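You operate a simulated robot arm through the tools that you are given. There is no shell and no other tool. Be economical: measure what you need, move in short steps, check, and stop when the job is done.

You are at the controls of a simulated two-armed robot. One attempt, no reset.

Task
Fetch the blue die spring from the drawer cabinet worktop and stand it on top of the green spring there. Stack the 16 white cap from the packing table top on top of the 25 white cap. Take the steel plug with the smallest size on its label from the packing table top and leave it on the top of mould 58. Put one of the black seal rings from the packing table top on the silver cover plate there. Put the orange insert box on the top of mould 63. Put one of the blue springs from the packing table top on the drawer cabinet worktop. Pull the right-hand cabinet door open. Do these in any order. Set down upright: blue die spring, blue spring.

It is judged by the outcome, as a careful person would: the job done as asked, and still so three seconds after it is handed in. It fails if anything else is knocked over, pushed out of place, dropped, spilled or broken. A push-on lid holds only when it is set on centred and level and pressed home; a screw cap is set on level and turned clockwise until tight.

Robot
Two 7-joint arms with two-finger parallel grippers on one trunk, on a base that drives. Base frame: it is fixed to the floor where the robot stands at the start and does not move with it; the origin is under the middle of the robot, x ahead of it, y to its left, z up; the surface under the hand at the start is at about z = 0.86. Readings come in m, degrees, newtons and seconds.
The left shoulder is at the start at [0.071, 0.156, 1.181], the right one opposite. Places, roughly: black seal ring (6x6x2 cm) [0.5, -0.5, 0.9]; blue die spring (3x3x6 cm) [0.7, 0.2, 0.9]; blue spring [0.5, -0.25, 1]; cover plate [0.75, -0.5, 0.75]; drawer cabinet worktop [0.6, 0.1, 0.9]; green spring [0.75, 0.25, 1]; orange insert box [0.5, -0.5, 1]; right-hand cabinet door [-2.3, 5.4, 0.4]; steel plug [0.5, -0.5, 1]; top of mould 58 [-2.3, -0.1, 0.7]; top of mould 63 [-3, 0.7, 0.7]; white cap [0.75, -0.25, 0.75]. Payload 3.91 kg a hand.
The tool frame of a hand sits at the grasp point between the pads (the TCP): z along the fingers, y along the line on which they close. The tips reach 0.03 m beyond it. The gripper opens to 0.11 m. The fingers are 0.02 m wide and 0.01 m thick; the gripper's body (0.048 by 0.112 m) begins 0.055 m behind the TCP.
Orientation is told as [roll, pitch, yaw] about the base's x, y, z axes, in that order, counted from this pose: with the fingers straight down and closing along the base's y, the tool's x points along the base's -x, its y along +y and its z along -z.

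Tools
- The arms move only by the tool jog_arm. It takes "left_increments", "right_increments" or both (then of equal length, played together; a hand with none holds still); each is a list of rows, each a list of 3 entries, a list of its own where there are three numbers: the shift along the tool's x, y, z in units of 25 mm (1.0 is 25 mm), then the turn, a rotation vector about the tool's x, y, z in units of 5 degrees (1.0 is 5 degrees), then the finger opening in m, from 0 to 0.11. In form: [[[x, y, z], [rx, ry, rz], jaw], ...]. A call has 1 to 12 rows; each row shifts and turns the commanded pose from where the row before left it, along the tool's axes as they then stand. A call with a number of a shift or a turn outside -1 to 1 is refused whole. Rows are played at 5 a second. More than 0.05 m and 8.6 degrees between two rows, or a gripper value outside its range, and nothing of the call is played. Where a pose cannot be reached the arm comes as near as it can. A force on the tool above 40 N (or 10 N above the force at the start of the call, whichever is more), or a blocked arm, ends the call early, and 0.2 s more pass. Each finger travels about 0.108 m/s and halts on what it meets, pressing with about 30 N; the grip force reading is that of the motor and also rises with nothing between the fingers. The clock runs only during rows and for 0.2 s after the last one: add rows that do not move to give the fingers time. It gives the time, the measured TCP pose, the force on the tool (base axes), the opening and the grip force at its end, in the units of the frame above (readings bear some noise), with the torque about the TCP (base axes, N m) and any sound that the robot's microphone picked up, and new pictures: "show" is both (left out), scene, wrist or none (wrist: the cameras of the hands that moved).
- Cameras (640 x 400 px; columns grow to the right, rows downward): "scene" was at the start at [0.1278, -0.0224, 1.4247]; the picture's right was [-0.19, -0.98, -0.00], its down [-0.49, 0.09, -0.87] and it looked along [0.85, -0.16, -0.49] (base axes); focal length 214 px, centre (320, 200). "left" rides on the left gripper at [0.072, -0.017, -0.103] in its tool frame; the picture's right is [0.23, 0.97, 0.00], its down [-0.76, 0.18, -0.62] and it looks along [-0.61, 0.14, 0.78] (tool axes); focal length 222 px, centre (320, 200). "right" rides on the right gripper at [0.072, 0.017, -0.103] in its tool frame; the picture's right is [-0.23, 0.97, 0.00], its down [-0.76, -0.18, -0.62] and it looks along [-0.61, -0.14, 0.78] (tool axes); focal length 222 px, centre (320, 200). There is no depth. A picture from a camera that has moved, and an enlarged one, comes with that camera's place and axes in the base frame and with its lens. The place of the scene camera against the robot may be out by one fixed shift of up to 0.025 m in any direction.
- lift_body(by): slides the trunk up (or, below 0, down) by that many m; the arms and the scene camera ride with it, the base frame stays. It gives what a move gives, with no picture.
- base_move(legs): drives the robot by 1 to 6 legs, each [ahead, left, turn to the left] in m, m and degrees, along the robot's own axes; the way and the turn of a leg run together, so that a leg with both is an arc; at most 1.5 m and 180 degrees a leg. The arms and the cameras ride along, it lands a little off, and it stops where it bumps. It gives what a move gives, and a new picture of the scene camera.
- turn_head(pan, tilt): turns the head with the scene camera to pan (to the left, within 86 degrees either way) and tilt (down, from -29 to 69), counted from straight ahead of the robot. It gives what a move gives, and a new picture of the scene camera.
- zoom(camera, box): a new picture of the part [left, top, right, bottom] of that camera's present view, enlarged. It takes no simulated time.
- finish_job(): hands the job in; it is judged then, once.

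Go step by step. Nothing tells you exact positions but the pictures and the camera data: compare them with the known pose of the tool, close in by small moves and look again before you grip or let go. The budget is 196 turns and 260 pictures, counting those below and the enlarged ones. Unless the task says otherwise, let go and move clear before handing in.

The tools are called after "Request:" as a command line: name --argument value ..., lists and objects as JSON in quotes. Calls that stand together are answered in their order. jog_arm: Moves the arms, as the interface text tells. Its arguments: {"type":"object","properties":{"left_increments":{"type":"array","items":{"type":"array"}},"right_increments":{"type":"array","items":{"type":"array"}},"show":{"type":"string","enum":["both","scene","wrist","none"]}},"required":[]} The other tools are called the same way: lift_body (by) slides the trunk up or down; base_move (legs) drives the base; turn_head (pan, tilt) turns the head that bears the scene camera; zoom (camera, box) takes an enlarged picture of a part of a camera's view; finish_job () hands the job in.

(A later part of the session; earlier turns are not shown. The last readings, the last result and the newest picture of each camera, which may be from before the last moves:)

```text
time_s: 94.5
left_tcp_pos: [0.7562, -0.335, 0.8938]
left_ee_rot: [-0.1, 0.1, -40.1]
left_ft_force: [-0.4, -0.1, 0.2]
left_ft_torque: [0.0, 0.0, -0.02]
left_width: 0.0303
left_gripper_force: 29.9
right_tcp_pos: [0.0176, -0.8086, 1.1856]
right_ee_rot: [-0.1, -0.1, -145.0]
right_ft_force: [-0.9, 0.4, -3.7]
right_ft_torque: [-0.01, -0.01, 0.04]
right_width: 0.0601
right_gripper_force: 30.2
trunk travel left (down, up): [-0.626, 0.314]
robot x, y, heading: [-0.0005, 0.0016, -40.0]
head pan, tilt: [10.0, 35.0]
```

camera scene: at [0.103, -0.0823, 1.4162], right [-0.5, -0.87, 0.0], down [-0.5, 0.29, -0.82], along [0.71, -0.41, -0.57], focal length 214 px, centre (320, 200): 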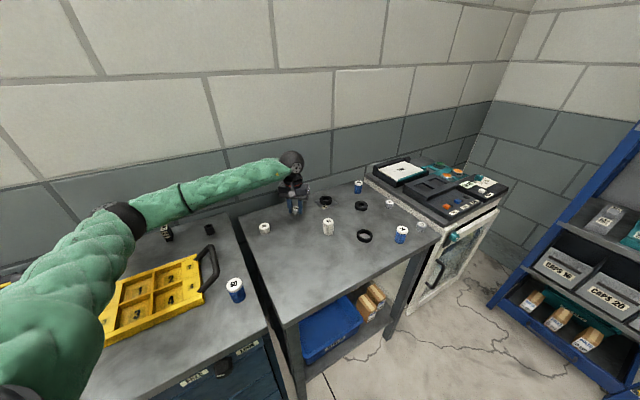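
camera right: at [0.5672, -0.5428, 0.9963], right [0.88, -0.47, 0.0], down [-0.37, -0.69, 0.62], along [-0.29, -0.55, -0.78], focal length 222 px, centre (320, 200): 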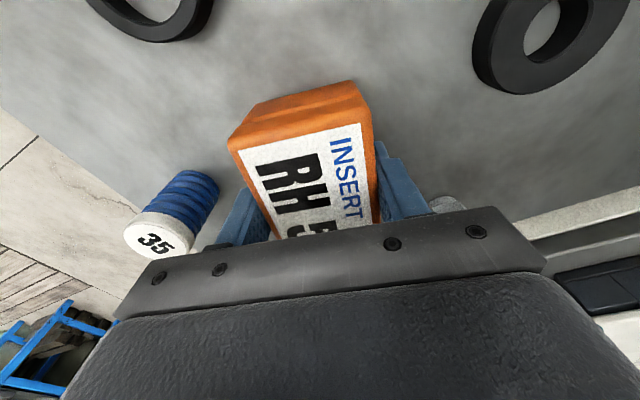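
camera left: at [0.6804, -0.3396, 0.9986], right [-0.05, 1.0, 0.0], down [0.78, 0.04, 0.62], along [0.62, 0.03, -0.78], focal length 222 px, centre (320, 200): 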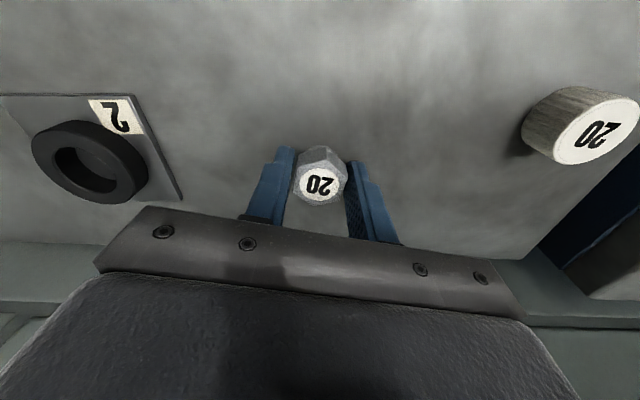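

Plug held on its flats. Lift it high, and then look around to plan the drive.

Request:
jog_arm --left_increments '[[[0, 0, -1], [0, 0, 0], 0.015], [[0, 0, -1], [0, 0, 0], 0.015], [[0, 0, -1], [0, 0, 0], 0.015], [[0, 0, -1], [0, 0, 0], 0.015], [[0, 0, -1], [0, 0, 0], 0.015], [[0, 0, -1], [0, 0, 0], 0.015], [[0, 0, -1], [0, 0, 0], 0.015], [[0, 0, -1], [0, 0, 0], 0.015], [[0, 0, -1], [0, 0, 0], 0.015], [[0, 0, -1], [0, 0, 0], 0.015], [[0, 0, -1], [0, 0, 0], 0.015]]' --show "wrist"

Request:
turn_head --pan -86 --tilt 20

Request:
turn_head --pan 86 --tilt 20

```text
time_s: 96.8
left_tcp_pos: [0.7556, -0.3347, 1.1693]
left_ee_rot: [0.0, 0.0, -40.1]
left_ft_force: [0.8, 0.0, -2.0]
left_ft_torque: [-0.03, 0.02, -0.01]
left_width: 0.0301
left_gripper_force: 30.3
right_tcp_pos: [0.0161, -0.8082, 1.1839]
right_ee_rot: [0.1, 0.1, -145.0]
right_ft_force: [-0.4, -0.5, -4.6]
right_ft_torque: [-0.03, 0.03, -0.02]
right_width: 0.0596
right_gripper_force: 29.6
trunk travel left (down, up): [-0.626, 0.314]
robot x, y, heading: [-0.0019, 0.0031, -40.1]
head pan, tilt: [10.0, 35.0]
camera left: at [0.6883, -0.3017, 1.2735], right [0.45, 0.89, 0.0], down [0.7, -0.35, 0.62], along [0.55, -0.28, -0.78], focal length 222 px, centre (320, 200)
```

left: 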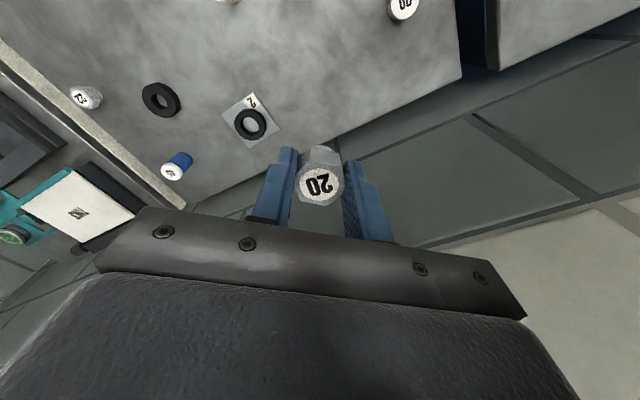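

```text
time_s: 98.6
left_tcp_pos: [0.7559, -0.3347, 1.1689]
left_ee_rot: [-0.1, 0.2, -40.2]
left_ft_force: [1.1, -0.4, -0.6]
left_ft_torque: [-0.01, 0.01, -0.05]
left_width: 0.0301
left_gripper_force: 30.2
right_tcp_pos: [0.0163, -0.8097, 1.1855]
right_ee_rot: [0.0, -0.1, -145.0]
right_ft_force: [0.1, -0.7, -3.8]
right_ft_torque: [-0.03, 0.03, -0.01]
right_width: 0.0598
right_gripper_force: 30.0
trunk travel left (down, up): [-0.626, 0.314]
robot x, y, heading: [0.0, 0.0019, -40.1]
head pan, tilt: [-85.9, 20.0]
camera scene: at [-0.0279, -0.1137, 1.4401], right [-0.81, 0.59, 0.0], down [0.2, 0.28, -0.94], along [-0.55, -0.76, -0.34], focal length 214 px, centre (320, 200)
```

scene: 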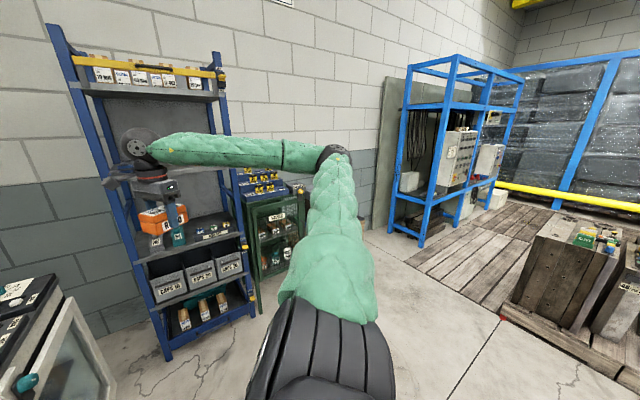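

```text
time_s: 101.2
left_tcp_pos: [0.7572, -0.3343, 1.1681]
left_ee_rot: [0.0, 0.2, -40.1]
left_ft_force: [0.0, -0.6, -2.0]
left_ft_torque: [-0.02, -0.04, 0.05]
left_width: 0.0301
left_gripper_force: 30.5
right_tcp_pos: [0.0157, -0.808, 1.185]
right_ee_rot: [0.0, -0.1, -145.0]
right_ft_force: [0.5, -1.0, -3.7]
right_ft_torque: [0.03, -0.01, 0.01]
right_width: 0.0597
right_gripper_force: 29.7
trunk travel left (down, up): [-0.626, 0.314]
robot x, y, heading: [0.0015, 0.0009, -39.9]
head pan, tilt: [85.9, 20.0]
camera scene: at [0.0916, 0.0286, 1.4402], right [0.72, -0.7, 0.0], down [-0.24, -0.24, -0.94], along [0.65, 0.67, -0.34], focal length 214 px, centre (320, 200)
```

scene: 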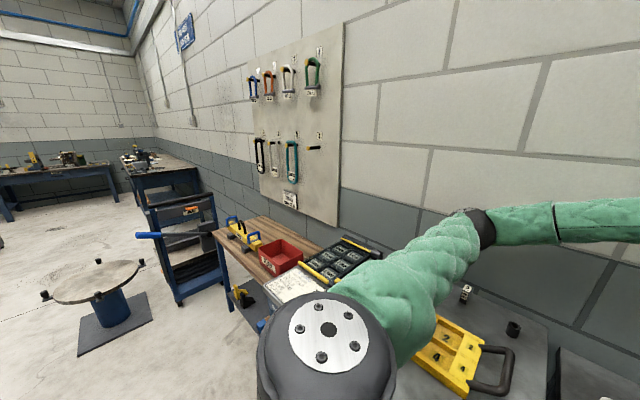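

The moulds are behind the robot with open floor around. I'll turn right in place to face -x.

Request:
base_move --legs '[[0, 0, -140]]'

Request:
turn_head --pan 0 --tilt 20

```text
time_s: 107.3
left_tcp_pos: [-0.7959, -0.2275, 1.1694]
left_ee_rot: [-0.1, 0.1, 179.8]
left_ft_force: [-0.1, 0.6, -1.7]
left_ft_torque: [-0.04, 0.0, 0.01]
left_width: 0.0301
left_gripper_force: 30.3
right_tcp_pos: [-0.5323, 0.6112, 1.1837]
right_ee_rot: [0.0, 0.0, 74.9]
right_ft_force: [-0.6, -0.4, -4.6]
right_ft_torque: [-0.02, 0.0, 0.02]
right_width: 0.0598
right_gripper_force: 30.0
trunk travel left (down, up): [-0.626, 0.314]
robot x, y, heading: [0.0018, -0.0028, 179.6]
head pan, tilt: [85.9, 20.0]
camera scene: at [-0.0697, -0.0973, 1.4402], right [-1.0, 0.07, 0.0], down [0.03, 0.34, -0.94], along [-0.07, -0.94, -0.34], focal length 214 px, centre (320, 200)
```

scene: 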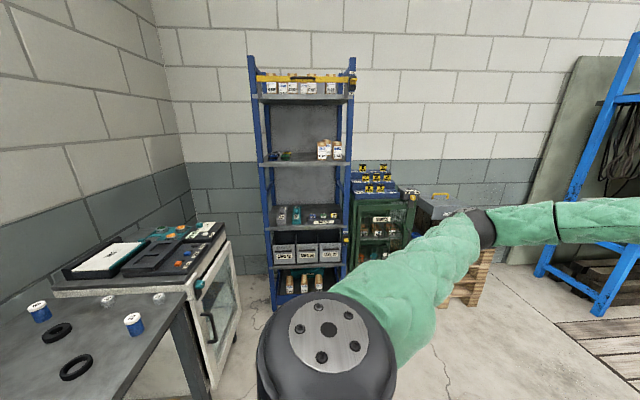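

```text
time_s: 109.0
left_tcp_pos: [-0.7953, -0.227, 1.1686]
left_ee_rot: [-0.1, 0.1, 179.7]
left_ft_force: [-0.4, -0.2, -1.1]
left_ft_torque: [-0.02, 0.0, -0.04]
left_width: 0.0301
left_gripper_force: 29.9
right_tcp_pos: [-0.5306, 0.6104, 1.1857]
right_ee_rot: [0.0, -0.2, 74.9]
right_ft_force: [-0.3, 0.1, -3.4]
right_ft_torque: [0.0, 0.0, 0.02]
right_width: 0.0597
right_gripper_force: 30.2
trunk travel left (down, up): [-0.626, 0.314]
robot x, y, heading: [-0.0, -0.0031, 179.8]
head pan, tilt: [0.0, 20.0]
camera scene: at [-0.1561, -0.0043, 1.4401], right [0.0, 1.0, 0.0], down [0.34, 0.0, -0.94], along [-0.94, 0.0, -0.34], focal length 214 px, centre (320, 200)
```

scene: 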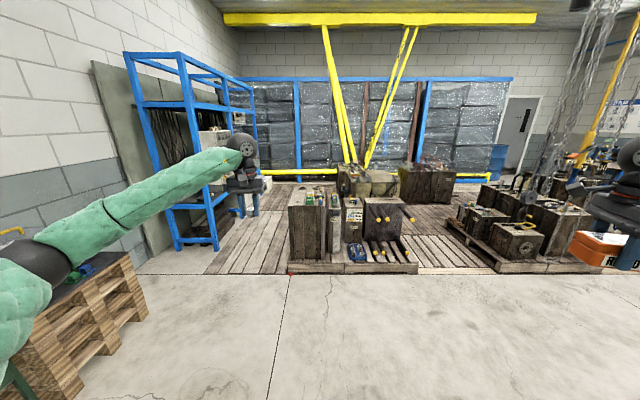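

Request:
zoom --camera "scene" --box '[280, 150, 440, 280]'

Request:
zoom --camera "scene" --box '[430, 160, 590, 280]'

```text
3.08 times, centred on (360, 215) of scene
camera zoom: at [-0.1561, -0.0043, 1.4401], right [0.0, 1.0, 0.0], down [0.34, 0.0, -0.94], along [-0.94, 0.0, -0.34], focal length 660 px, centre (197, 154)
```

zoom: 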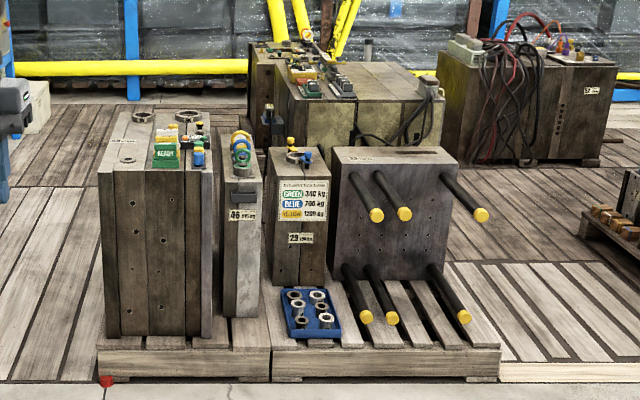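

```text
3.33 times, centred on (510, 220) of scene
camera zoom: at [-0.1561, -0.0043, 1.4401], right [0.0, 1.0, 0.0], down [0.34, 0.0, -0.94], along [-0.94, 0.0, -0.34], focal length 715 px, centre (-313, 133)
```

zoom: 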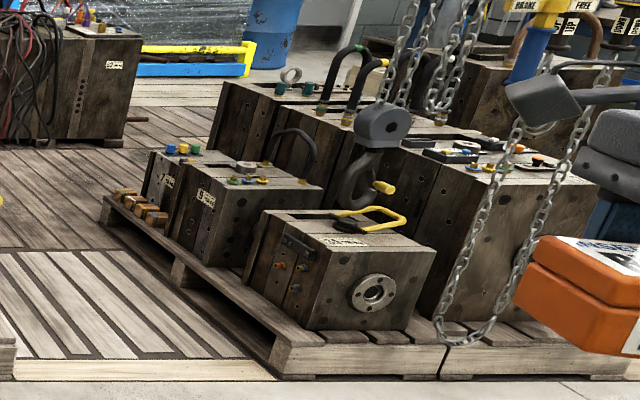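

The left front block looks to be mould 58 and the block behind it mould 63. I'll drive forward to where I can see their tops.

Request:
base_move --legs '[[1.2, -0.15, 0]]'

Request:
turn_head --pan 0 --tilt 35

Request:
zoom --camera "scene" --box '[160, 100, 400, 250]'

Request:
zoom --camera "scene" --box '[310, 20, 550, 170]'

```text
time_s: 115.1
left_tcp_pos: [-2.0018, -0.0853, 1.1699]
left_ee_rot: [-0.1, 0.1, -179.7]
left_ft_force: [-0.2, -0.6, -0.8]
left_ft_torque: [0.01, 0.0, -0.04]
left_width: 0.0303
left_gripper_force: 30.4
right_tcp_pos: [-1.7444, 0.7548, 1.1853]
right_ee_rot: [-0.1, -0.1, 75.4]
right_ft_force: [0.0, -0.9, -3.9]
right_ft_torque: [-0.02, -0.01, 0.01]
right_width: 0.0597
right_gripper_force: 30.4
trunk travel left (down, up): [-0.626, 0.314]
robot x, y, heading: [-1.2103, 0.1499, -179.4]
head pan, tilt: [0.0, 20.0]
camera scene: at [-1.3644, 0.1435, 1.4401], right [-0.01, 1.0, 0.0], down [0.34, 0.0, -0.94], along [-0.94, -0.01, -0.34], focal length 214 px, centre (320, 200)
```

scene: 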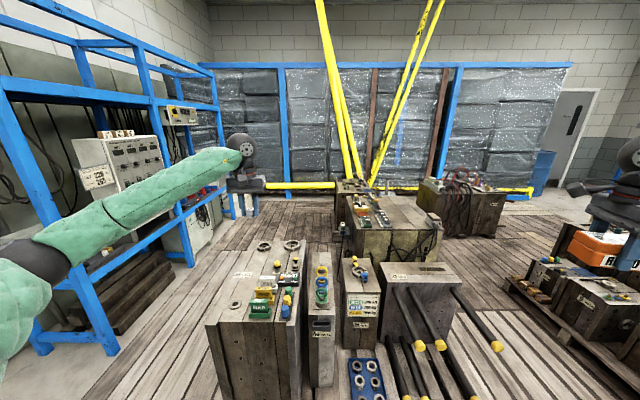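

```text
time_s: 115.9
left_tcp_pos: [-2.0004, -0.085, 1.1682]
left_ee_rot: [-0.2, 0.1, -179.7]
left_ft_force: [0.4, 0.0, -2.1]
left_ft_torque: [-0.02, 0.03, 0.01]
left_width: 0.0302
left_gripper_force: 29.5
right_tcp_pos: [-1.7449, 0.7543, 1.1848]
right_ee_rot: [0.1, 0.0, 75.4]
right_ft_force: [-0.8, 0.5, -3.3]
right_ft_torque: [-0.02, 0.02, -0.01]
right_width: 0.0597
right_gripper_force: 30.1
trunk travel left (down, up): [-0.626, 0.314]
robot x, y, heading: [-1.2086, 0.1482, -179.8]
head pan, tilt: [0.0, 35.0]
camera scene: at [-1.3589, 0.1435, 1.4163], right [-0.01, 1.0, 0.0], down [0.57, 0.0, -0.82], along [-0.82, 0.0, -0.57], focal length 214 px, centre (320, 200)
```

scene: 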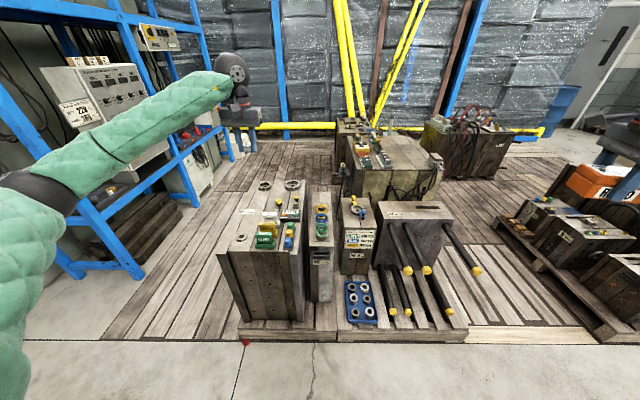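

```text
2.67 times, centred on (280, 175) of scene
camera zoom: at [-1.3589, 0.1435, 1.4163], right [-0.01, 1.0, 0.0], down [0.57, 0.0, -0.82], along [-0.82, 0.0, -0.57], focal length 572 px, centre (427, 267)
```

zoom: 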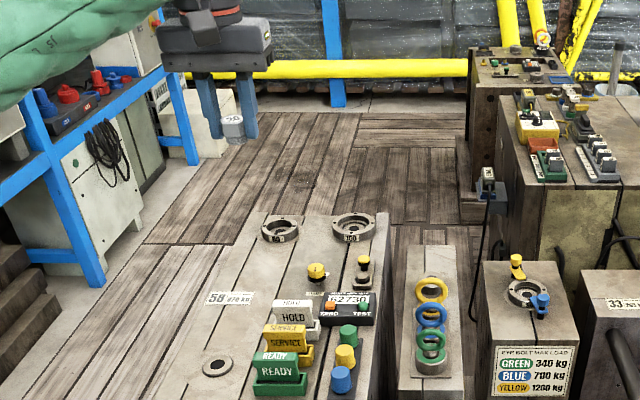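

```text
2.67 times, centred on (430, 95) of scene
camera zoom: at [-1.3589, 0.1435, 1.4163], right [-0.01, 1.0, 0.0], down [0.57, 0.0, -0.82], along [-0.82, 0.0, -0.57], focal length 572 px, centre (27, 480)
```

zoom: 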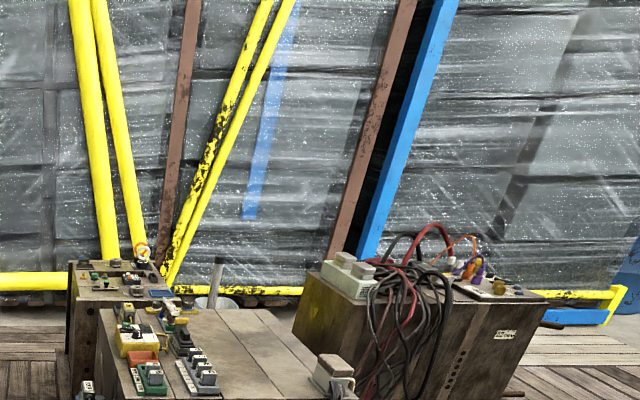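

Mould 58 is confirmed by its label. A clear spot on its top is around (-2.39, -0.22), so I'll drive closer and lower the trunk.

Request:
base_move --legs '[[0.33, 0.08, 0]]'

Request:
lift_body --by -0.15

Request:
turn_head --pan 8 --tilt 40

Request:
jog_arm --left_increments '[[[0, 0, 0], [0, 0, 0], 0.015]]' --show "wrist"

Request:
zoom --camera "scene" --box '[160, 100, 400, 250]'

```text
time_s: 118.1
left_tcp_pos: [-2.3293, -0.1701, 1.1678]
left_ee_rot: [-0.1, 0.1, -179.5]
left_ft_force: [-0.1, -0.1, -0.9]
left_ft_torque: [-0.05, 0.01, 0.01]
left_width: 0.0303
left_gripper_force: 30.2
right_tcp_pos: [-2.074, 0.6705, 1.1852]
right_ee_rot: [0.0, -0.1, 75.7]
right_ft_force: [0.3, -0.2, -4.5]
right_ft_torque: [-0.03, 0.0, -0.04]
right_width: 0.0599
right_gripper_force: 29.5
trunk travel left (down, up): [-0.626, 0.314]
robot x, y, heading: [-1.5358, 0.0696, -179.4]
head pan, tilt: [0.0, 35.0]
camera scene: at [-1.6877, 0.0613, 1.4162], right [-0.01, 1.0, 0.0], down [0.57, 0.0, -0.82], along [-0.82, -0.01, -0.57], focal length 214 px, centre (320, 200)
```

scene: 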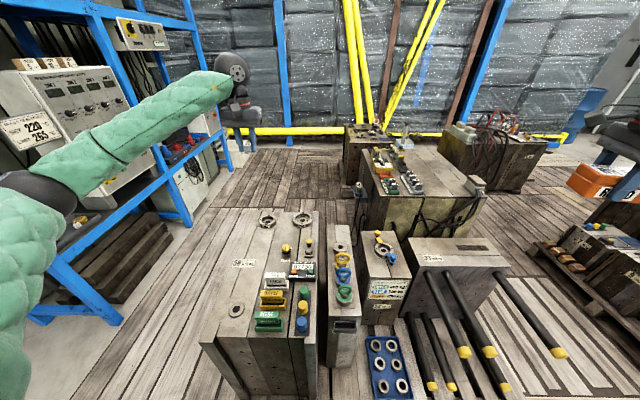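

```text
time_s: 119.8
left_tcp_pos: [-2.3278, -0.169, 1.0191]
left_ee_rot: [-0.1, 0.0, -179.4]
left_ft_force: [0.1, -0.3, -0.9]
left_ft_torque: [0.02, 0.01, -0.02]
left_width: 0.0303
left_gripper_force: 29.7
right_tcp_pos: [-2.0737, 0.6702, 1.0349]
right_ee_rot: [0.0, -0.1, 75.7]
right_ft_force: [0.3, 0.1, -4.0]
right_ft_torque: [-0.02, 0.01, 0.0]
right_width: 0.0599
right_gripper_force: 30.3
trunk travel left (down, up): [-0.476, 0.464]
robot x, y, heading: [-1.5365, 0.0673, -179.5]
head pan, tilt: [0.0, 35.0]
```

```text
time_s: 120.5
left_tcp_pos: [-2.3285, -0.1691, 1.0197]
left_ee_rot: [-0.1, 0.1, -179.6]
left_ft_force: [-0.2, 0.2, -1.8]
left_ft_torque: [0.01, -0.04, -0.01]
left_width: 0.0302
left_gripper_force: 30.4
right_tcp_pos: [-2.0736, 0.6703, 1.0348]
right_ee_rot: [0.0, -0.1, 75.6]
right_ft_force: [-0.2, 0.0, -3.1]
right_ft_torque: [-0.01, -0.04, -0.01]
right_width: 0.0598
right_gripper_force: 30.5
trunk travel left (down, up): [-0.476, 0.464]
robot x, y, heading: [-1.5353, 0.065, -179.4]
head pan, tilt: [8.0, 40.0]
camera scene: at [-1.6829, 0.0497, 1.2587], right [-0.15, 0.99, 0.0], down [0.64, 0.09, -0.77], along [-0.76, -0.11, -0.64], focal length 214 px, centre (320, 200)
```

scene: 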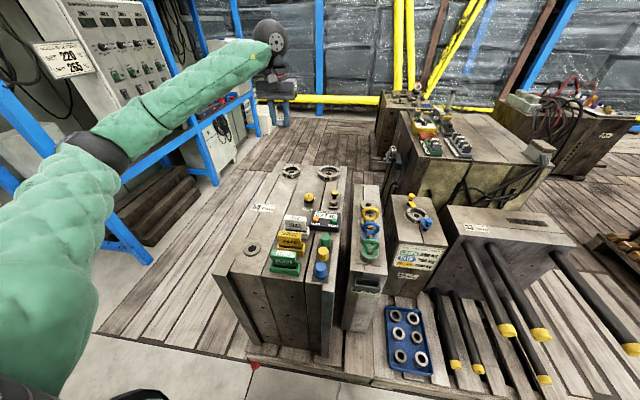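

```text
time_s: 120.9
left_tcp_pos: [-2.3276, -0.169, 1.0196]
left_ee_rot: [-0.1, 0.1, -179.4]
left_ft_force: [1.3, -0.4, -0.9]
left_ft_torque: [-0.02, -0.01, -0.03]
left_width: 0.0299
left_gripper_force: 30.0
right_tcp_pos: [-2.0744, 0.6702, 1.0348]
right_ee_rot: [0.0, -0.1, 75.6]
right_ft_force: [-0.2, -0.4, -3.6]
right_ft_torque: [-0.03, 0.04, 0.0]
right_width: 0.0597
right_gripper_force: 30.3
trunk travel left (down, up): [-0.476, 0.464]
robot x, y, heading: [-1.5417, 0.0674, -179.6]
head pan, tilt: [8.0, 40.0]
camera left: at [-2.257, -0.1526, 1.1227], right [0.24, -0.97, 0.0], down [-0.76, -0.19, 0.62], along [-0.6, -0.14, -0.78], focal length 222 px, centre (320, 200)
```

left: 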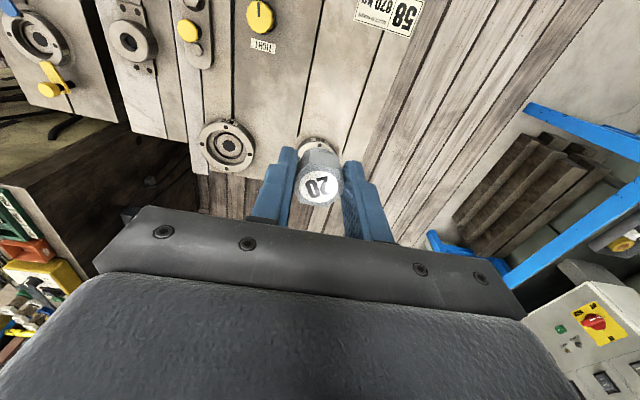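

```text
2.67 times, centred on (280, 175) of scene
camera zoom: at [-1.6829, 0.0497, 1.2587], right [-0.15, 0.99, 0.0], down [0.64, 0.09, -0.77], along [-0.76, -0.11, -0.64], focal length 572 px, centre (427, 267)
```

zoom: 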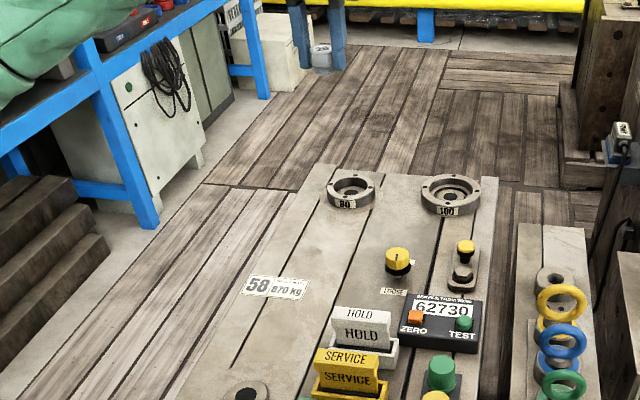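

I see a free patch between the 58 label and ring "80", around (-2.32, -0.225). I'll move over it and come down partway.

Request:
jog_arm --left_increments '[[[0.1, 0.75, 0], [0, 0, 0], 0.015], [[0.1, 0.75, 0], [0, 0, 0], 0.015], [[0, 0.75, 0.5], [0, 0, 0], 0.015], [[0, 0, 1], [0, 0, 0], 0.015], [[0, 0, 1], [0, 0, 0], 0.015], [[0, 0, 1], [0, 0, 0], 0.015], [[0, 0, 1], [0, 0, 0], 0.015], [[0, 0, 1], [0, 0, 0], 0.015], [[0, 0, 0.5], [0, 0, 0], 0.015]]'

Request:
zoom --camera "scene" --box '[200, 120, 360, 220]'

```text
time_s: 122.9
left_tcp_pos: [-2.3215, -0.2244, 0.8702]
left_ee_rot: [-0.1, 0.1, -179.5]
left_ft_force: [-0.4, 0.1, -0.5]
left_ft_torque: [-0.01, -0.01, -0.01]
left_width: 0.0302
left_gripper_force: 30.2
right_tcp_pos: [-2.0733, 0.6707, 1.0354]
right_ee_rot: [0.0, -0.1, 75.5]
right_ft_force: [0.2, 0.6, -3.5]
right_ft_torque: [-0.01, 0.04, 0.03]
right_width: 0.0598
right_gripper_force: 29.7
trunk travel left (down, up): [-0.476, 0.464]
robot x, y, heading: [-1.5367, 0.0677, -179.6]
head pan, tilt: [8.0, 40.0]
camera scene: at [-1.6829, 0.0496, 1.2587], right [-0.15, 0.99, 0.0], down [0.64, 0.09, -0.77], along [-0.76, -0.11, -0.64], focal length 214 px, centre (320, 200)
camera left: at [-2.2503, -0.2087, 0.9735], right [0.24, -0.97, 0.0], down [-0.76, -0.19, 0.62], along [-0.6, -0.14, -0.78], focal length 222 px, centre (320, 200)
```

scene: 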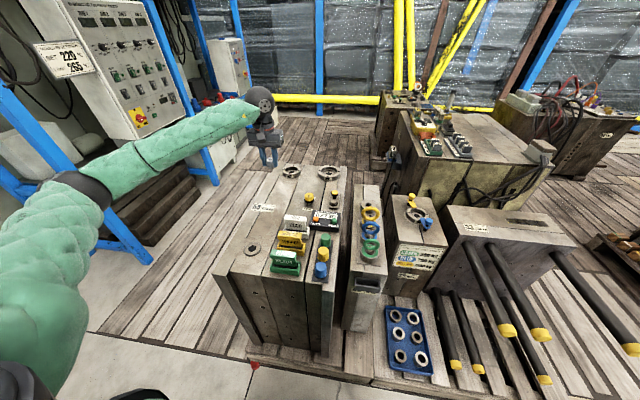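
left: 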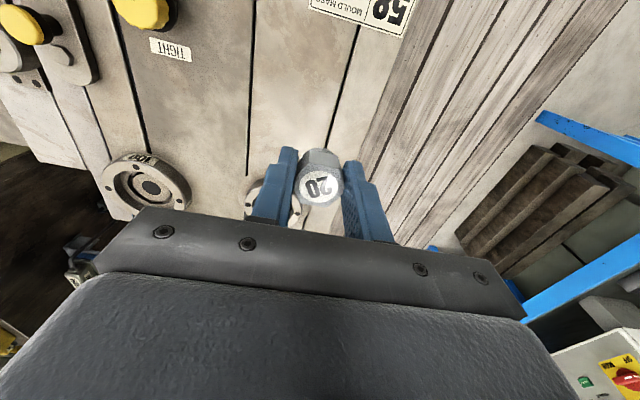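

```text
4.00 times, centred on (280, 170) of scene
camera zoom: at [-1.6829, 0.0496, 1.2587], right [-0.15, 0.99, 0.0], down [0.64, 0.09, -0.77], along [-0.76, -0.11, -0.64], focal length 858 px, centre (480, 320)
```

zoom: 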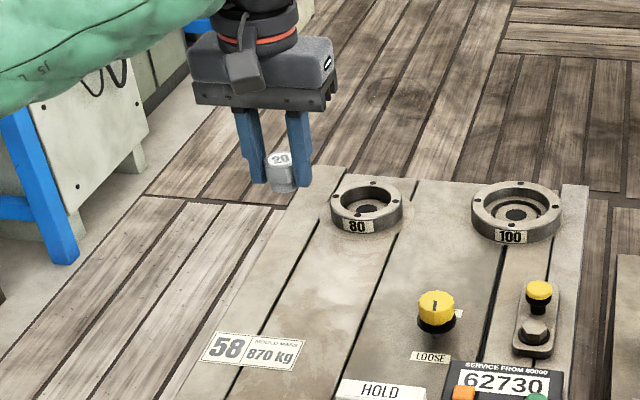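

The projected landing spot is clear. Lowering towards the surface.

Request:
jog_arm --left_increments '[[[0, 0, 0.8], [0, 0, 0], 0.015], [[0, 0, 0.8], [0, 0, 0], 0.015], [[0, 0, 0.5], [0, 0, 0], 0.015], [[0, 0, 0.3], [0, 0, 0], 0.015], [[0, 0, 0.2], [0, 0, 0], 0.015], [[0, 0, 0], [0, 0, 0], 0.015]]'

Request:
zoom --camera "scene" --box '[220, 130, 340, 205]'

```text
time_s: 124.3
left_tcp_pos: [-2.3225, -0.2263, 0.8044]
left_ee_rot: [0.0, 0.1, -179.4]
left_ft_force: [-0.2, 0.0, -0.5]
left_ft_torque: [-0.01, 0.0, 0.03]
left_width: 0.0301
left_gripper_force: 29.4
right_tcp_pos: [-2.0736, 0.67, 1.0342]
right_ee_rot: [-0.1, -0.1, 75.6]
right_ft_force: [-0.6, -0.1, -4.0]
right_ft_torque: [-0.02, -0.01, -0.03]
right_width: 0.0598
right_gripper_force: 29.7
trunk travel left (down, up): [-0.476, 0.464]
robot x, y, heading: [-1.5347, 0.0709, -179.6]
head pan, tilt: [8.0, 40.0]
camera scene: at [-1.6828, 0.0496, 1.2587], right [-0.15, 0.99, 0.0], down [0.64, 0.09, -0.77], along [-0.76, -0.11, -0.64], focal length 214 px, centre (320, 200)
camera left: at [-2.2518, -0.2092, 0.9082], right [0.24, -0.97, 0.0], down [-0.76, -0.19, 0.62], along [-0.6, -0.14, -0.78], focal length 222 px, centre (320, 200)
```

scene: 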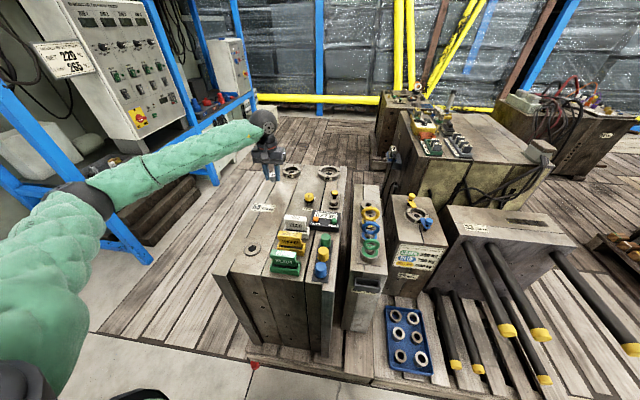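
left: 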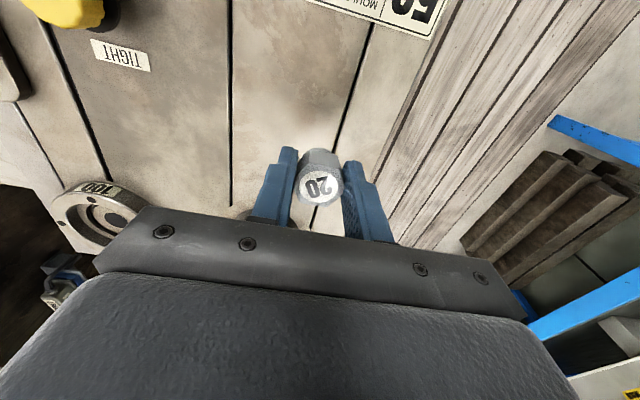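

```text
5.33 times, centred on (280, 168) of scene
camera zoom: at [-1.6828, 0.0496, 1.2587], right [-0.15, 0.99, 0.0], down [0.64, 0.09, -0.77], along [-0.76, -0.11, -0.64], focal length 1144 px, centre (533, 373)
```

zoom: 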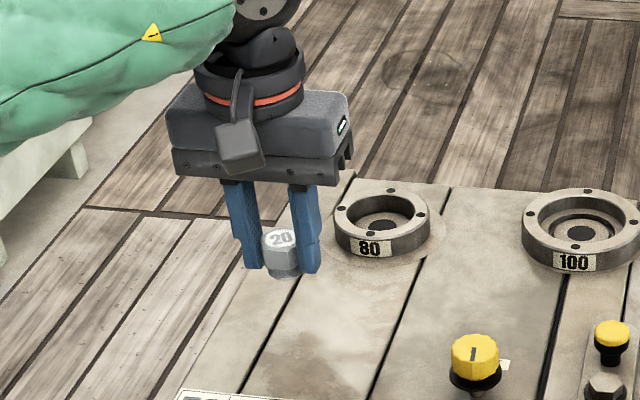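

Request:
jog_arm --left_increments '[[[0, 0, 0.1], [0, 0, 0], 0.015], [[0, 0, 0.1], [0, 0, 0], 0.015], [[0, 0, 0.1], [0, 0, 0], 0.015], [[0, 0, 0.1], [0, 0, 0], 0.015], [[0, 0, 0.1], [0, 0, 0], 0.015], [[0, 0, 0.1], [0, 0, 0], 0.015], [[0, 0, 0.1], [0, 0, 0], 0.015], [[0, 0, 0.1], [0, 0, 0], 0.015], [[0, 0, 0], [0, 0, 0], 0.015]]' --show "wrist"

Request:
zoom --camera "scene" --box '[220, 130, 340, 205]'

```text
time_s: 126.3
left_tcp_pos: [-2.322, -0.2254, 0.7834]
left_ee_rot: [-0.1, 0.0, -179.4]
left_ft_force: [-0.2, 0.9, -0.5]
left_ft_torque: [0.02, 0.02, 0.01]
left_width: 0.0301
left_gripper_force: 30.7
right_tcp_pos: [-2.074, 0.6705, 1.0355]
right_ee_rot: [0.0, 0.0, 75.7]
right_ft_force: [-0.9, -0.6, -4.2]
right_ft_torque: [0.01, 0.02, -0.03]
right_width: 0.0599
right_gripper_force: 29.9
trunk travel left (down, up): [-0.476, 0.464]
robot x, y, heading: [-1.5373, 0.066, -179.6]
head pan, tilt: [8.0, 40.0]
camera left: at [-2.2519, -0.2084, 0.8876], right [0.24, -0.97, 0.0], down [-0.76, -0.19, 0.62], along [-0.6, -0.14, -0.78], focal length 222 px, centre (320, 200)
```

left: 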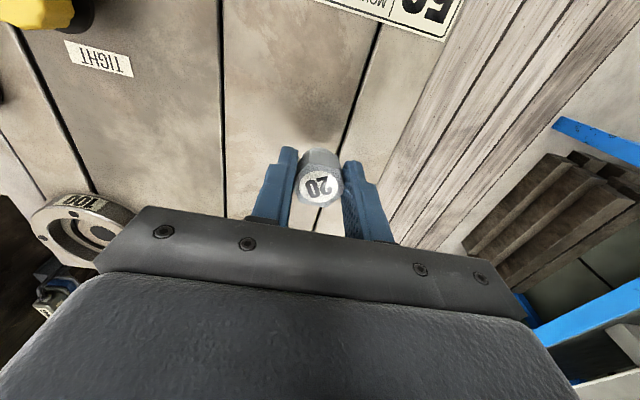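

```text
5.33 times, centred on (280, 168) of scene
camera zoom: at [-1.6828, 0.0496, 1.2587], right [-0.15, 0.99, 0.0], down [0.64, 0.09, -0.77], along [-0.76, -0.11, -0.64], focal length 1144 px, centre (533, 373)
```

zoom: 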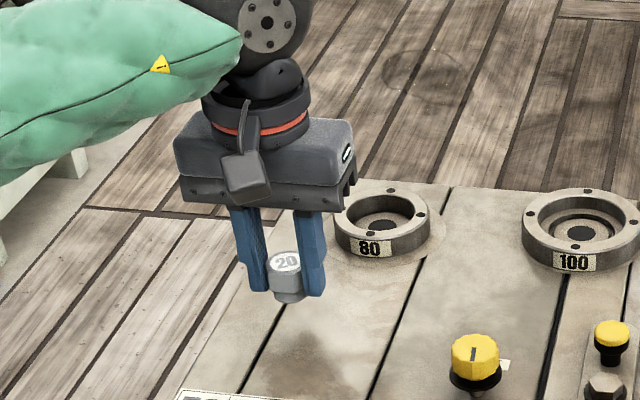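

Request:
jog_arm --left_increments '[[[0, -0.25, 0.1], [0, 0, 0], 0.015], [[0, -0.25, 0.1], [0, 0, 0], 0.015], [[0, 0, 0.1], [0, 0, 0], 0.015], [[0, 0, 0.1], [0, 0, 0], 0.015], [[0, 0, 0.1], [0, 0, 0], 0.015], [[0, 0, 0.1], [0, 0, 0], 0.015], [[0, 0, 0.1], [0, 0, 0], 0.015], [[0, 0, 0.1], [0, 0, 0], 0.015], [[0, 0, 0], [0, 0, 0], 0.015]]' --show "none"

Request:
zoom --camera "scene" --box '[220, 130, 340, 205]'

```text
time_s: 128.3
left_tcp_pos: [-2.321, -0.2126, 0.7643]
left_ee_rot: [-0.1, 0.1, -179.5]
left_ft_force: [-0.1, 0.7, -1.0]
left_ft_torque: [-0.03, 0.02, 0.0]
left_width: 0.03
left_gripper_force: 29.8
right_tcp_pos: [-2.0742, 0.6714, 1.0337]
right_ee_rot: [0.0, 0.0, 75.6]
right_ft_force: [-0.7, -0.6, -4.2]
right_ft_torque: [0.01, -0.02, -0.01]
right_width: 0.06
right_gripper_force: 29.9
trunk travel left (down, up): [-0.476, 0.464]
robot x, y, heading: [-1.5365, 0.0694, -179.5]
head pan, tilt: [8.0, 40.0]
```

```text
5.33 times, centred on (280, 168) of scene
camera zoom: at [-1.6828, 0.0496, 1.2587], right [-0.15, 0.99, 0.0], down [0.64, 0.09, -0.77], along [-0.76, -0.11, -0.64], focal length 1144 px, centre (533, 373)
```

zoom: 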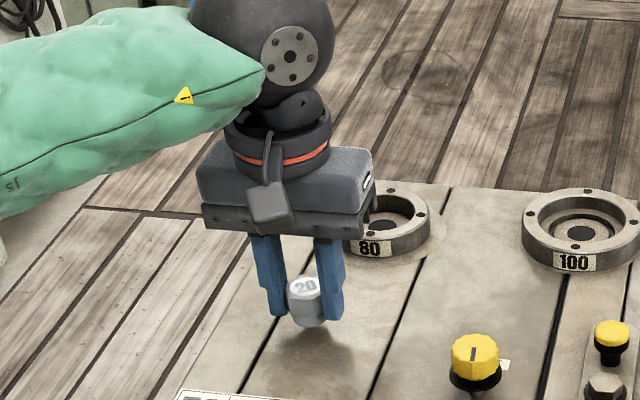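

Request:
jog_arm --left_increments '[[[0, 0, 0.08], [0, 0, 0], 0.015], [[0, 0, 0.08], [0, 0, 0], 0.015], [[0, 0, 0.08], [0, 0, 0], 0.015], [[0, 0, 0], [0, 0, 0], 0.015]]' --show "none"

Request:
zoom --camera "scene" --box '[220, 130, 340, 205]'

```text
time_s: 129.3
left_tcp_pos: [-2.3224, -0.213, 0.7573]
left_ee_rot: [-0.1, 0.0, -179.5]
left_ft_force: [-0.1, 0.3, -1.1]
left_ft_torque: [-0.01, -0.01, -0.01]
left_width: 0.0298
left_gripper_force: 29.9
right_tcp_pos: [-2.0742, 0.6709, 1.034]
right_ee_rot: [0.0, 0.0, 75.6]
right_ft_force: [0.5, 0.3, -3.0]
right_ft_torque: [-0.01, -0.01, -0.02]
right_width: 0.0599
right_gripper_force: 30.1
trunk travel left (down, up): [-0.476, 0.464]
robot x, y, heading: [-1.5379, 0.0714, -179.7]
head pan, tilt: [8.0, 40.0]
```

```text
5.33 times, centred on (280, 168) of scene
camera zoom: at [-1.6828, 0.0496, 1.2587], right [-0.15, 0.99, 0.0], down [0.64, 0.09, -0.77], along [-0.76, -0.11, -0.64], focal length 1144 px, centre (533, 373)
```

zoom: 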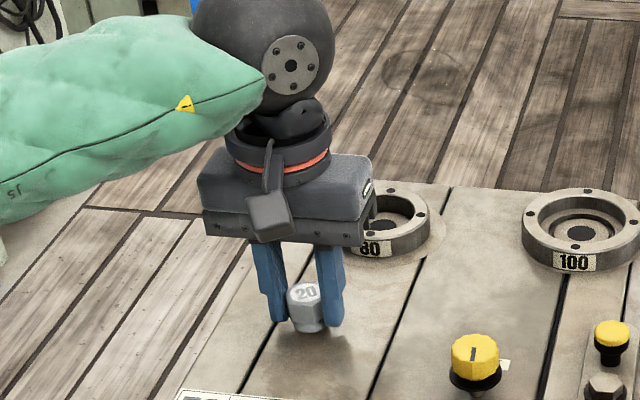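

Request:
jog_arm --left_increments '[[[0, 0, 0.07], [0, 0, 0], 0.015], [[0, 0, 0.07], [0, 0, 0], 0.015], [[0, 0, 0.07], [0, 0, 0], 0.015], [[0, 0, 0.07], [0, 0, 0], 0.015], [[0, 0, 0], [0, 0, 0], 0.015]]' --show "none"

Request:
zoom --camera "scene" --box '[250, 160, 330, 210]'

```text
time_s: 130.5
left_tcp_pos: [-2.3227, -0.2127, 0.7522]
left_ee_rot: [-0.1, -0.2, -179.5]
left_ft_force: [-2.4, -4.0, 22.0]
left_ft_torque: [-0.11, 0.13, 0.02]
left_width: 0.03
left_gripper_force: 29.7
right_tcp_pos: [-2.0714, 0.6717, 1.0355]
right_ee_rot: [0.1, 0.0, 75.7]
right_ft_force: [0.1, -0.4, -3.3]
right_ft_torque: [0.0, -0.01, 0.02]
right_width: 0.06
right_gripper_force: 30.2
trunk travel left (down, up): [-0.476, 0.464]
robot x, y, heading: [-1.5366, 0.0674, -179.6]
head pan, tilt: [8.0, 40.0]
```

```text
8.00 times, centred on (290, 185) of scene
camera zoom: at [-1.6812, 0.05, 1.259], right [-0.15, 0.99, 0.0], down [0.64, 0.09, -0.77], along [-0.76, -0.11, -0.64], focal length 1716 px, centre (560, 320)
```

zoom: 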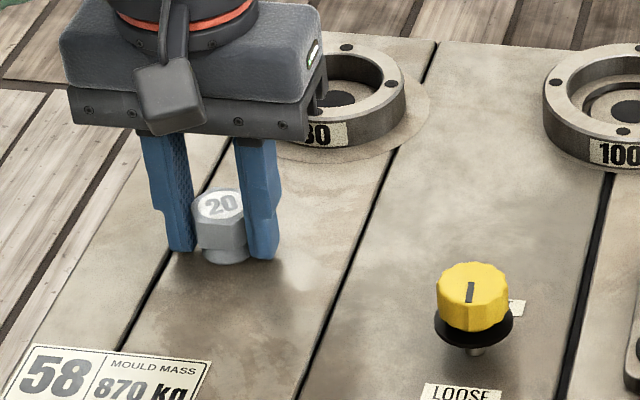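

The plug stands on mould 58. Release and rise.

Request:
jog_arm --left_increments '[[[0, 0, -0.05], [0, 0, 0], 0.035], [[0, 0, 0], [0, 0, 0], 0.045], [[0, 0, 0], [0, 0, 0], 0.045], [[0, 0, -0.6], [0, 0, 0], 0.045], [[0, 0, -1], [0, 0, 0], 0.045], [[0, 0, -1], [0, 0, 0], 0.045], [[0, 0, -1], [0, 0, 0], 0.045], [[0, 0, -1], [0, 0, 0], 0.045], [[0, 0, -1], [0, 0, 0], 0.045], [[0, 0, -1], [0, 0, 0], 0.045], [[0, 0, -1], [0, 0, 0], 0.045], [[0, 0, -1], [0, 0, 0], 0.045]]'

Request:
zoom --camera "scene" --box '[200, 120, 360, 220]'

Request:
zoom --camera "scene" --box '[360, 60, 600, 210]'

```text
time_s: 133.1
left_tcp_pos: [-2.3213, -0.2155, 0.9671]
left_ee_rot: [0.0, 0.1, -179.5]
left_ft_force: [0.6, 0.9, 1.5]
left_ft_torque: [0.01, 0.03, 0.02]
left_width: 0.0451
left_gripper_force: 0.0
right_tcp_pos: [-2.0741, 0.6706, 1.0349]
right_ee_rot: [0.0, 0.0, 75.6]
right_ft_force: [0.1, -0.8, -3.3]
right_ft_torque: [-0.01, 0.02, -0.02]
right_width: 0.0598
right_gripper_force: 29.9
trunk travel left (down, up): [-0.476, 0.464]
robot x, y, heading: [-1.536, 0.0657, -179.3]
head pan, tilt: [8.0, 40.0]
camera scene: at [-1.6825, 0.05, 1.2587], right [-0.15, 0.99, 0.0], down [0.64, 0.09, -0.77], along [-0.76, -0.11, -0.64], focal length 214 px, centre (320, 200)
camera left: at [-2.2512, -0.1976, 1.0701], right [0.24, -0.97, 0.0], down [-0.76, -0.19, 0.62], along [-0.61, -0.15, -0.78], focal length 222 px, centre (320, 200)
```

scene: 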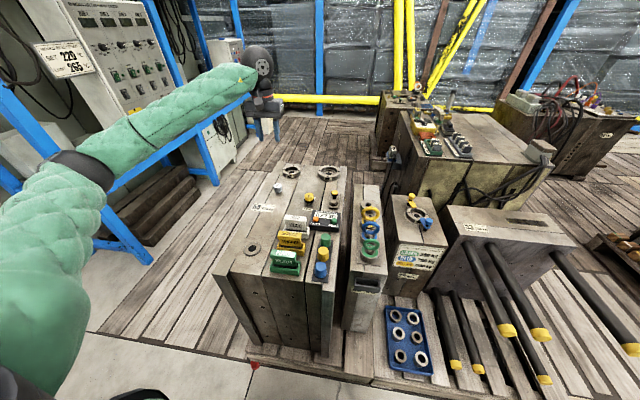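
left: 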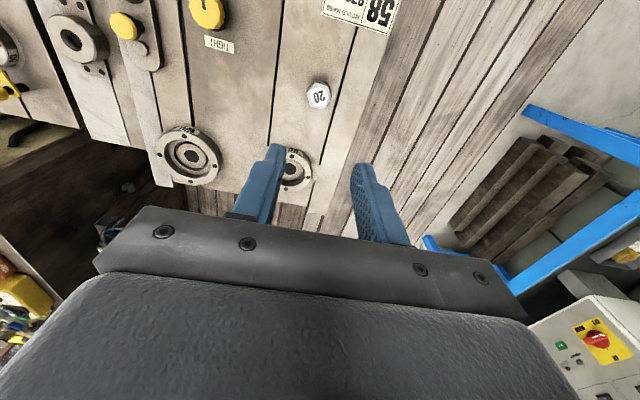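

```text
4.00 times, centred on (280, 170) of scene
camera zoom: at [-1.6825, 0.05, 1.2587], right [-0.15, 0.99, 0.0], down [0.64, 0.09, -0.77], along [-0.76, -0.11, -0.64], focal length 858 px, centre (480, 320)
```

zoom: 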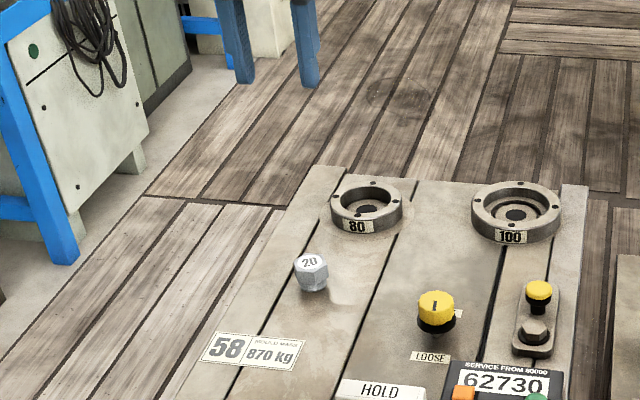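

```text
2.67 times, centred on (480, 135) of scene
camera zoom: at [-1.6825, 0.05, 1.2587], right [-0.15, 0.99, 0.0], down [0.64, 0.09, -0.77], along [-0.76, -0.11, -0.64], focal length 572 px, centre (-107, 373)
```

zoom: 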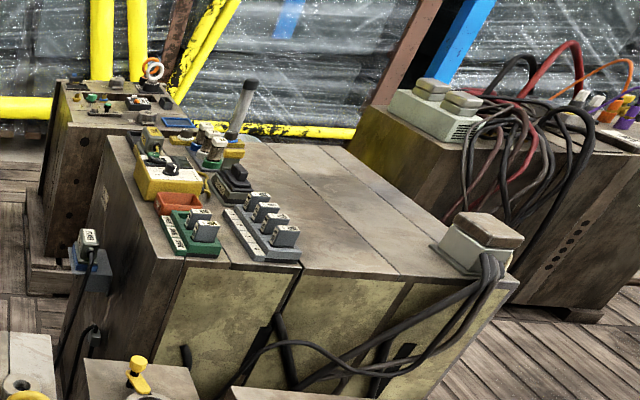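

The plug is placed. The box goes on the block behind, which I'll verify as 63 by its label; I'll tuck in the right arm, raise it, then back up and move sideways to the gap between the pallets.

Request:
lift_body --by 0.12

Request:
jog_arm --right_increments '[[[0.9, -0.23, -0.2], [0, 0, 0], 0.05], [[0.9, -0.23, 0], [0, 0, 0], 0.05], [[0.9, -0.23, 0], [0, 0, 0], 0.05], [[0.9, -0.23, 0], [0, 0, 0], 0.05], [[0.9, -0.23, 0], [0, 0, 0], 0.05], [[0.9, -0.23, 0], [0, 0, 0], 0.05], [[0.9, -0.23, 0], [0, 0, 0], 0.05], [[0.9, -0.23, 0], [0, 0, 0], 0.05]]' --show "none"

Request:
base_move --legs '[[-0.4, 0, 0], [0, -1.25, 0]]'

```text
time_s: 134.6
left_tcp_pos: [-2.323, -0.2145, 1.0852]
left_ee_rot: [-0.1, 0.1, -179.4]
left_ft_force: [-0.3, -0.4, 0.0]
left_ft_torque: [0.02, 0.02, 0.01]
left_width: 0.0451
left_gripper_force: 0.0
right_tcp_pos: [-2.0742, 0.6713, 1.1542]
right_ee_rot: [-0.1, 0.0, 75.6]
right_ft_force: [0.0, -0.5, -3.3]
right_ft_torque: [-0.01, -0.01, -0.01]
right_width: 0.06
right_gripper_force: 30.1
trunk travel left (down, up): [-0.596, 0.344]
robot x, y, heading: [-1.5383, 0.0655, -179.4]
head pan, tilt: [8.0, 40.0]
```

```text
time_s: 136.4
left_tcp_pos: [-2.323, -0.2162, 1.0849]
left_ee_rot: [-0.1, 0.0, -179.5]
left_ft_force: [-0.2, -0.1, -0.8]
left_ft_torque: [0.02, 0.03, -0.04]
left_width: 0.0449
left_gripper_force: 0.0
right_tcp_pos: [-2.0739, 0.4832, 1.1603]
right_ee_rot: [-0.1, -0.2, 75.6]
right_ft_force: [0.3, -0.9, -3.3]
right_ft_torque: [0.0, -0.02, 0.06]
right_width: 0.0599
right_gripper_force: 30.3
trunk travel left (down, up): [-0.596, 0.344]
robot x, y, heading: [-1.5357, 0.0658, -179.6]
head pan, tilt: [8.0, 40.0]
```

```text
time_s: 145.2
left_tcp_pos: [-1.9253, 1.0345, 1.0858]
left_ee_rot: [-0.2, 0.1, -179.7]
left_ft_force: [-0.7, 0.3, 0.5]
left_ft_torque: [0.01, -0.05, 0.02]
left_width: 0.0449
left_gripper_force: 0.1
right_tcp_pos: [-1.6747, 1.7291, 1.1642]
right_ee_rot: [0.4, -0.1, 75.5]
right_ft_force: [3.3, -14.9, 9.3]
right_ft_torque: [1.5, 0.02, -0.2]
right_width: 0.0597
right_gripper_force: 30.3
trunk travel left (down, up): [-0.596, 0.344]
robot x, y, heading: [-1.1398, 1.3154, -179.6]
head pan, tilt: [8.0, 40.0]
stopped in leg 2: the force on the tool passed its limit at 42 N (the readings are from after the stop); the commanded pose is now the measured one
camera scene: at [-1.2845, 1.2951, 1.3787], right [-0.14, 0.99, 0.0], down [0.64, 0.09, -0.77], along [-0.76, -0.11, -0.64], focal length 214 px, centre (320, 200)
```

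scene: 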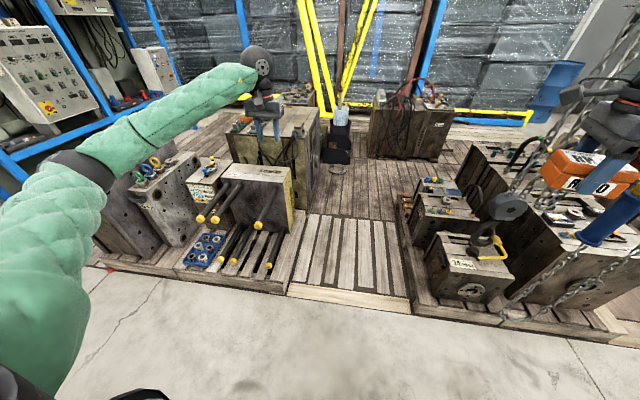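

The held box touched something hanging on the right. I'll back off left slightly and look.

Request:
base_move --legs '[[0, 0.08, 0]]'

Request:
turn_head --pan -45 --tilt 25

```text
time_s: 146.3
left_tcp_pos: [-1.9265, 0.9537, 1.0855]
left_ee_rot: [-0.1, 0.1, -179.6]
left_ft_force: [-0.9, -0.8, -0.1]
left_ft_torque: [0.03, 0.01, 0.0]
left_width: 0.045
left_gripper_force: 0.1
right_tcp_pos: [-1.6743, 1.6514, 1.163]
right_ee_rot: [0.3, -0.2, 75.6]
right_ft_force: [0.0, -0.5, -3.4]
right_ft_torque: [0.06, 0.02, 0.0]
right_width: 0.0597
right_gripper_force: 30.0
trunk travel left (down, up): [-0.596, 0.344]
robot x, y, heading: [-1.1357, 1.2362, -179.9]
head pan, tilt: [8.0, 40.0]
camera scene: at [-1.2852, 1.2155, 1.3787], right [-0.14, 0.99, 0.0], down [0.64, 0.09, -0.77], along [-0.76, -0.11, -0.64], focal length 214 px, centre (320, 200)
```

scene: 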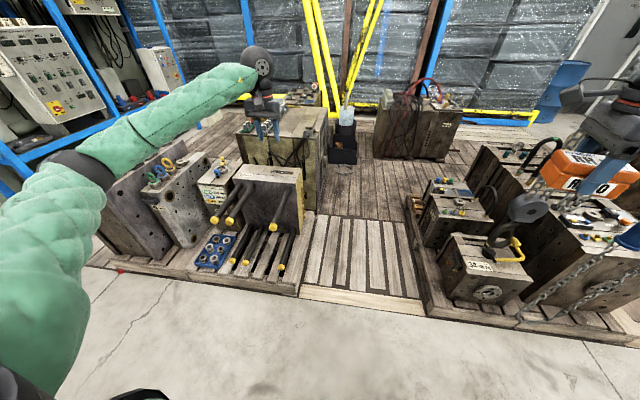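

```text
time_s: 147.5
left_tcp_pos: [-1.9262, 0.9558, 1.0858]
left_ee_rot: [-0.1, 0.2, -179.6]
left_ft_force: [-0.5, 0.1, 0.2]
left_ft_torque: [-0.01, 0.01, -0.01]
left_width: 0.0452
left_gripper_force: 0.1
right_tcp_pos: [-1.6747, 1.6534, 1.1614]
right_ee_rot: [0.1, 0.0, 75.5]
right_ft_force: [-0.3, 0.2, -3.5]
right_ft_torque: [0.0, 0.01, -0.03]
right_width: 0.06
right_gripper_force: 30.0
trunk travel left (down, up): [-0.596, 0.344]
robot x, y, heading: [-1.1373, 1.2362, -179.6]
head pan, tilt: [-45.0, 25.0]
camera scene: at [-1.2668, 1.2953, 1.402], right [0.7, 0.71, 0.0], down [0.3, -0.3, -0.91], along [-0.64, 0.64, -0.42], focal length 214 px, centre (320, 200)
```

scene: 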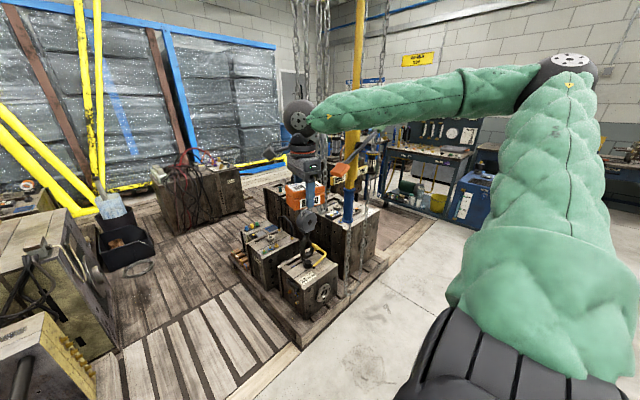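

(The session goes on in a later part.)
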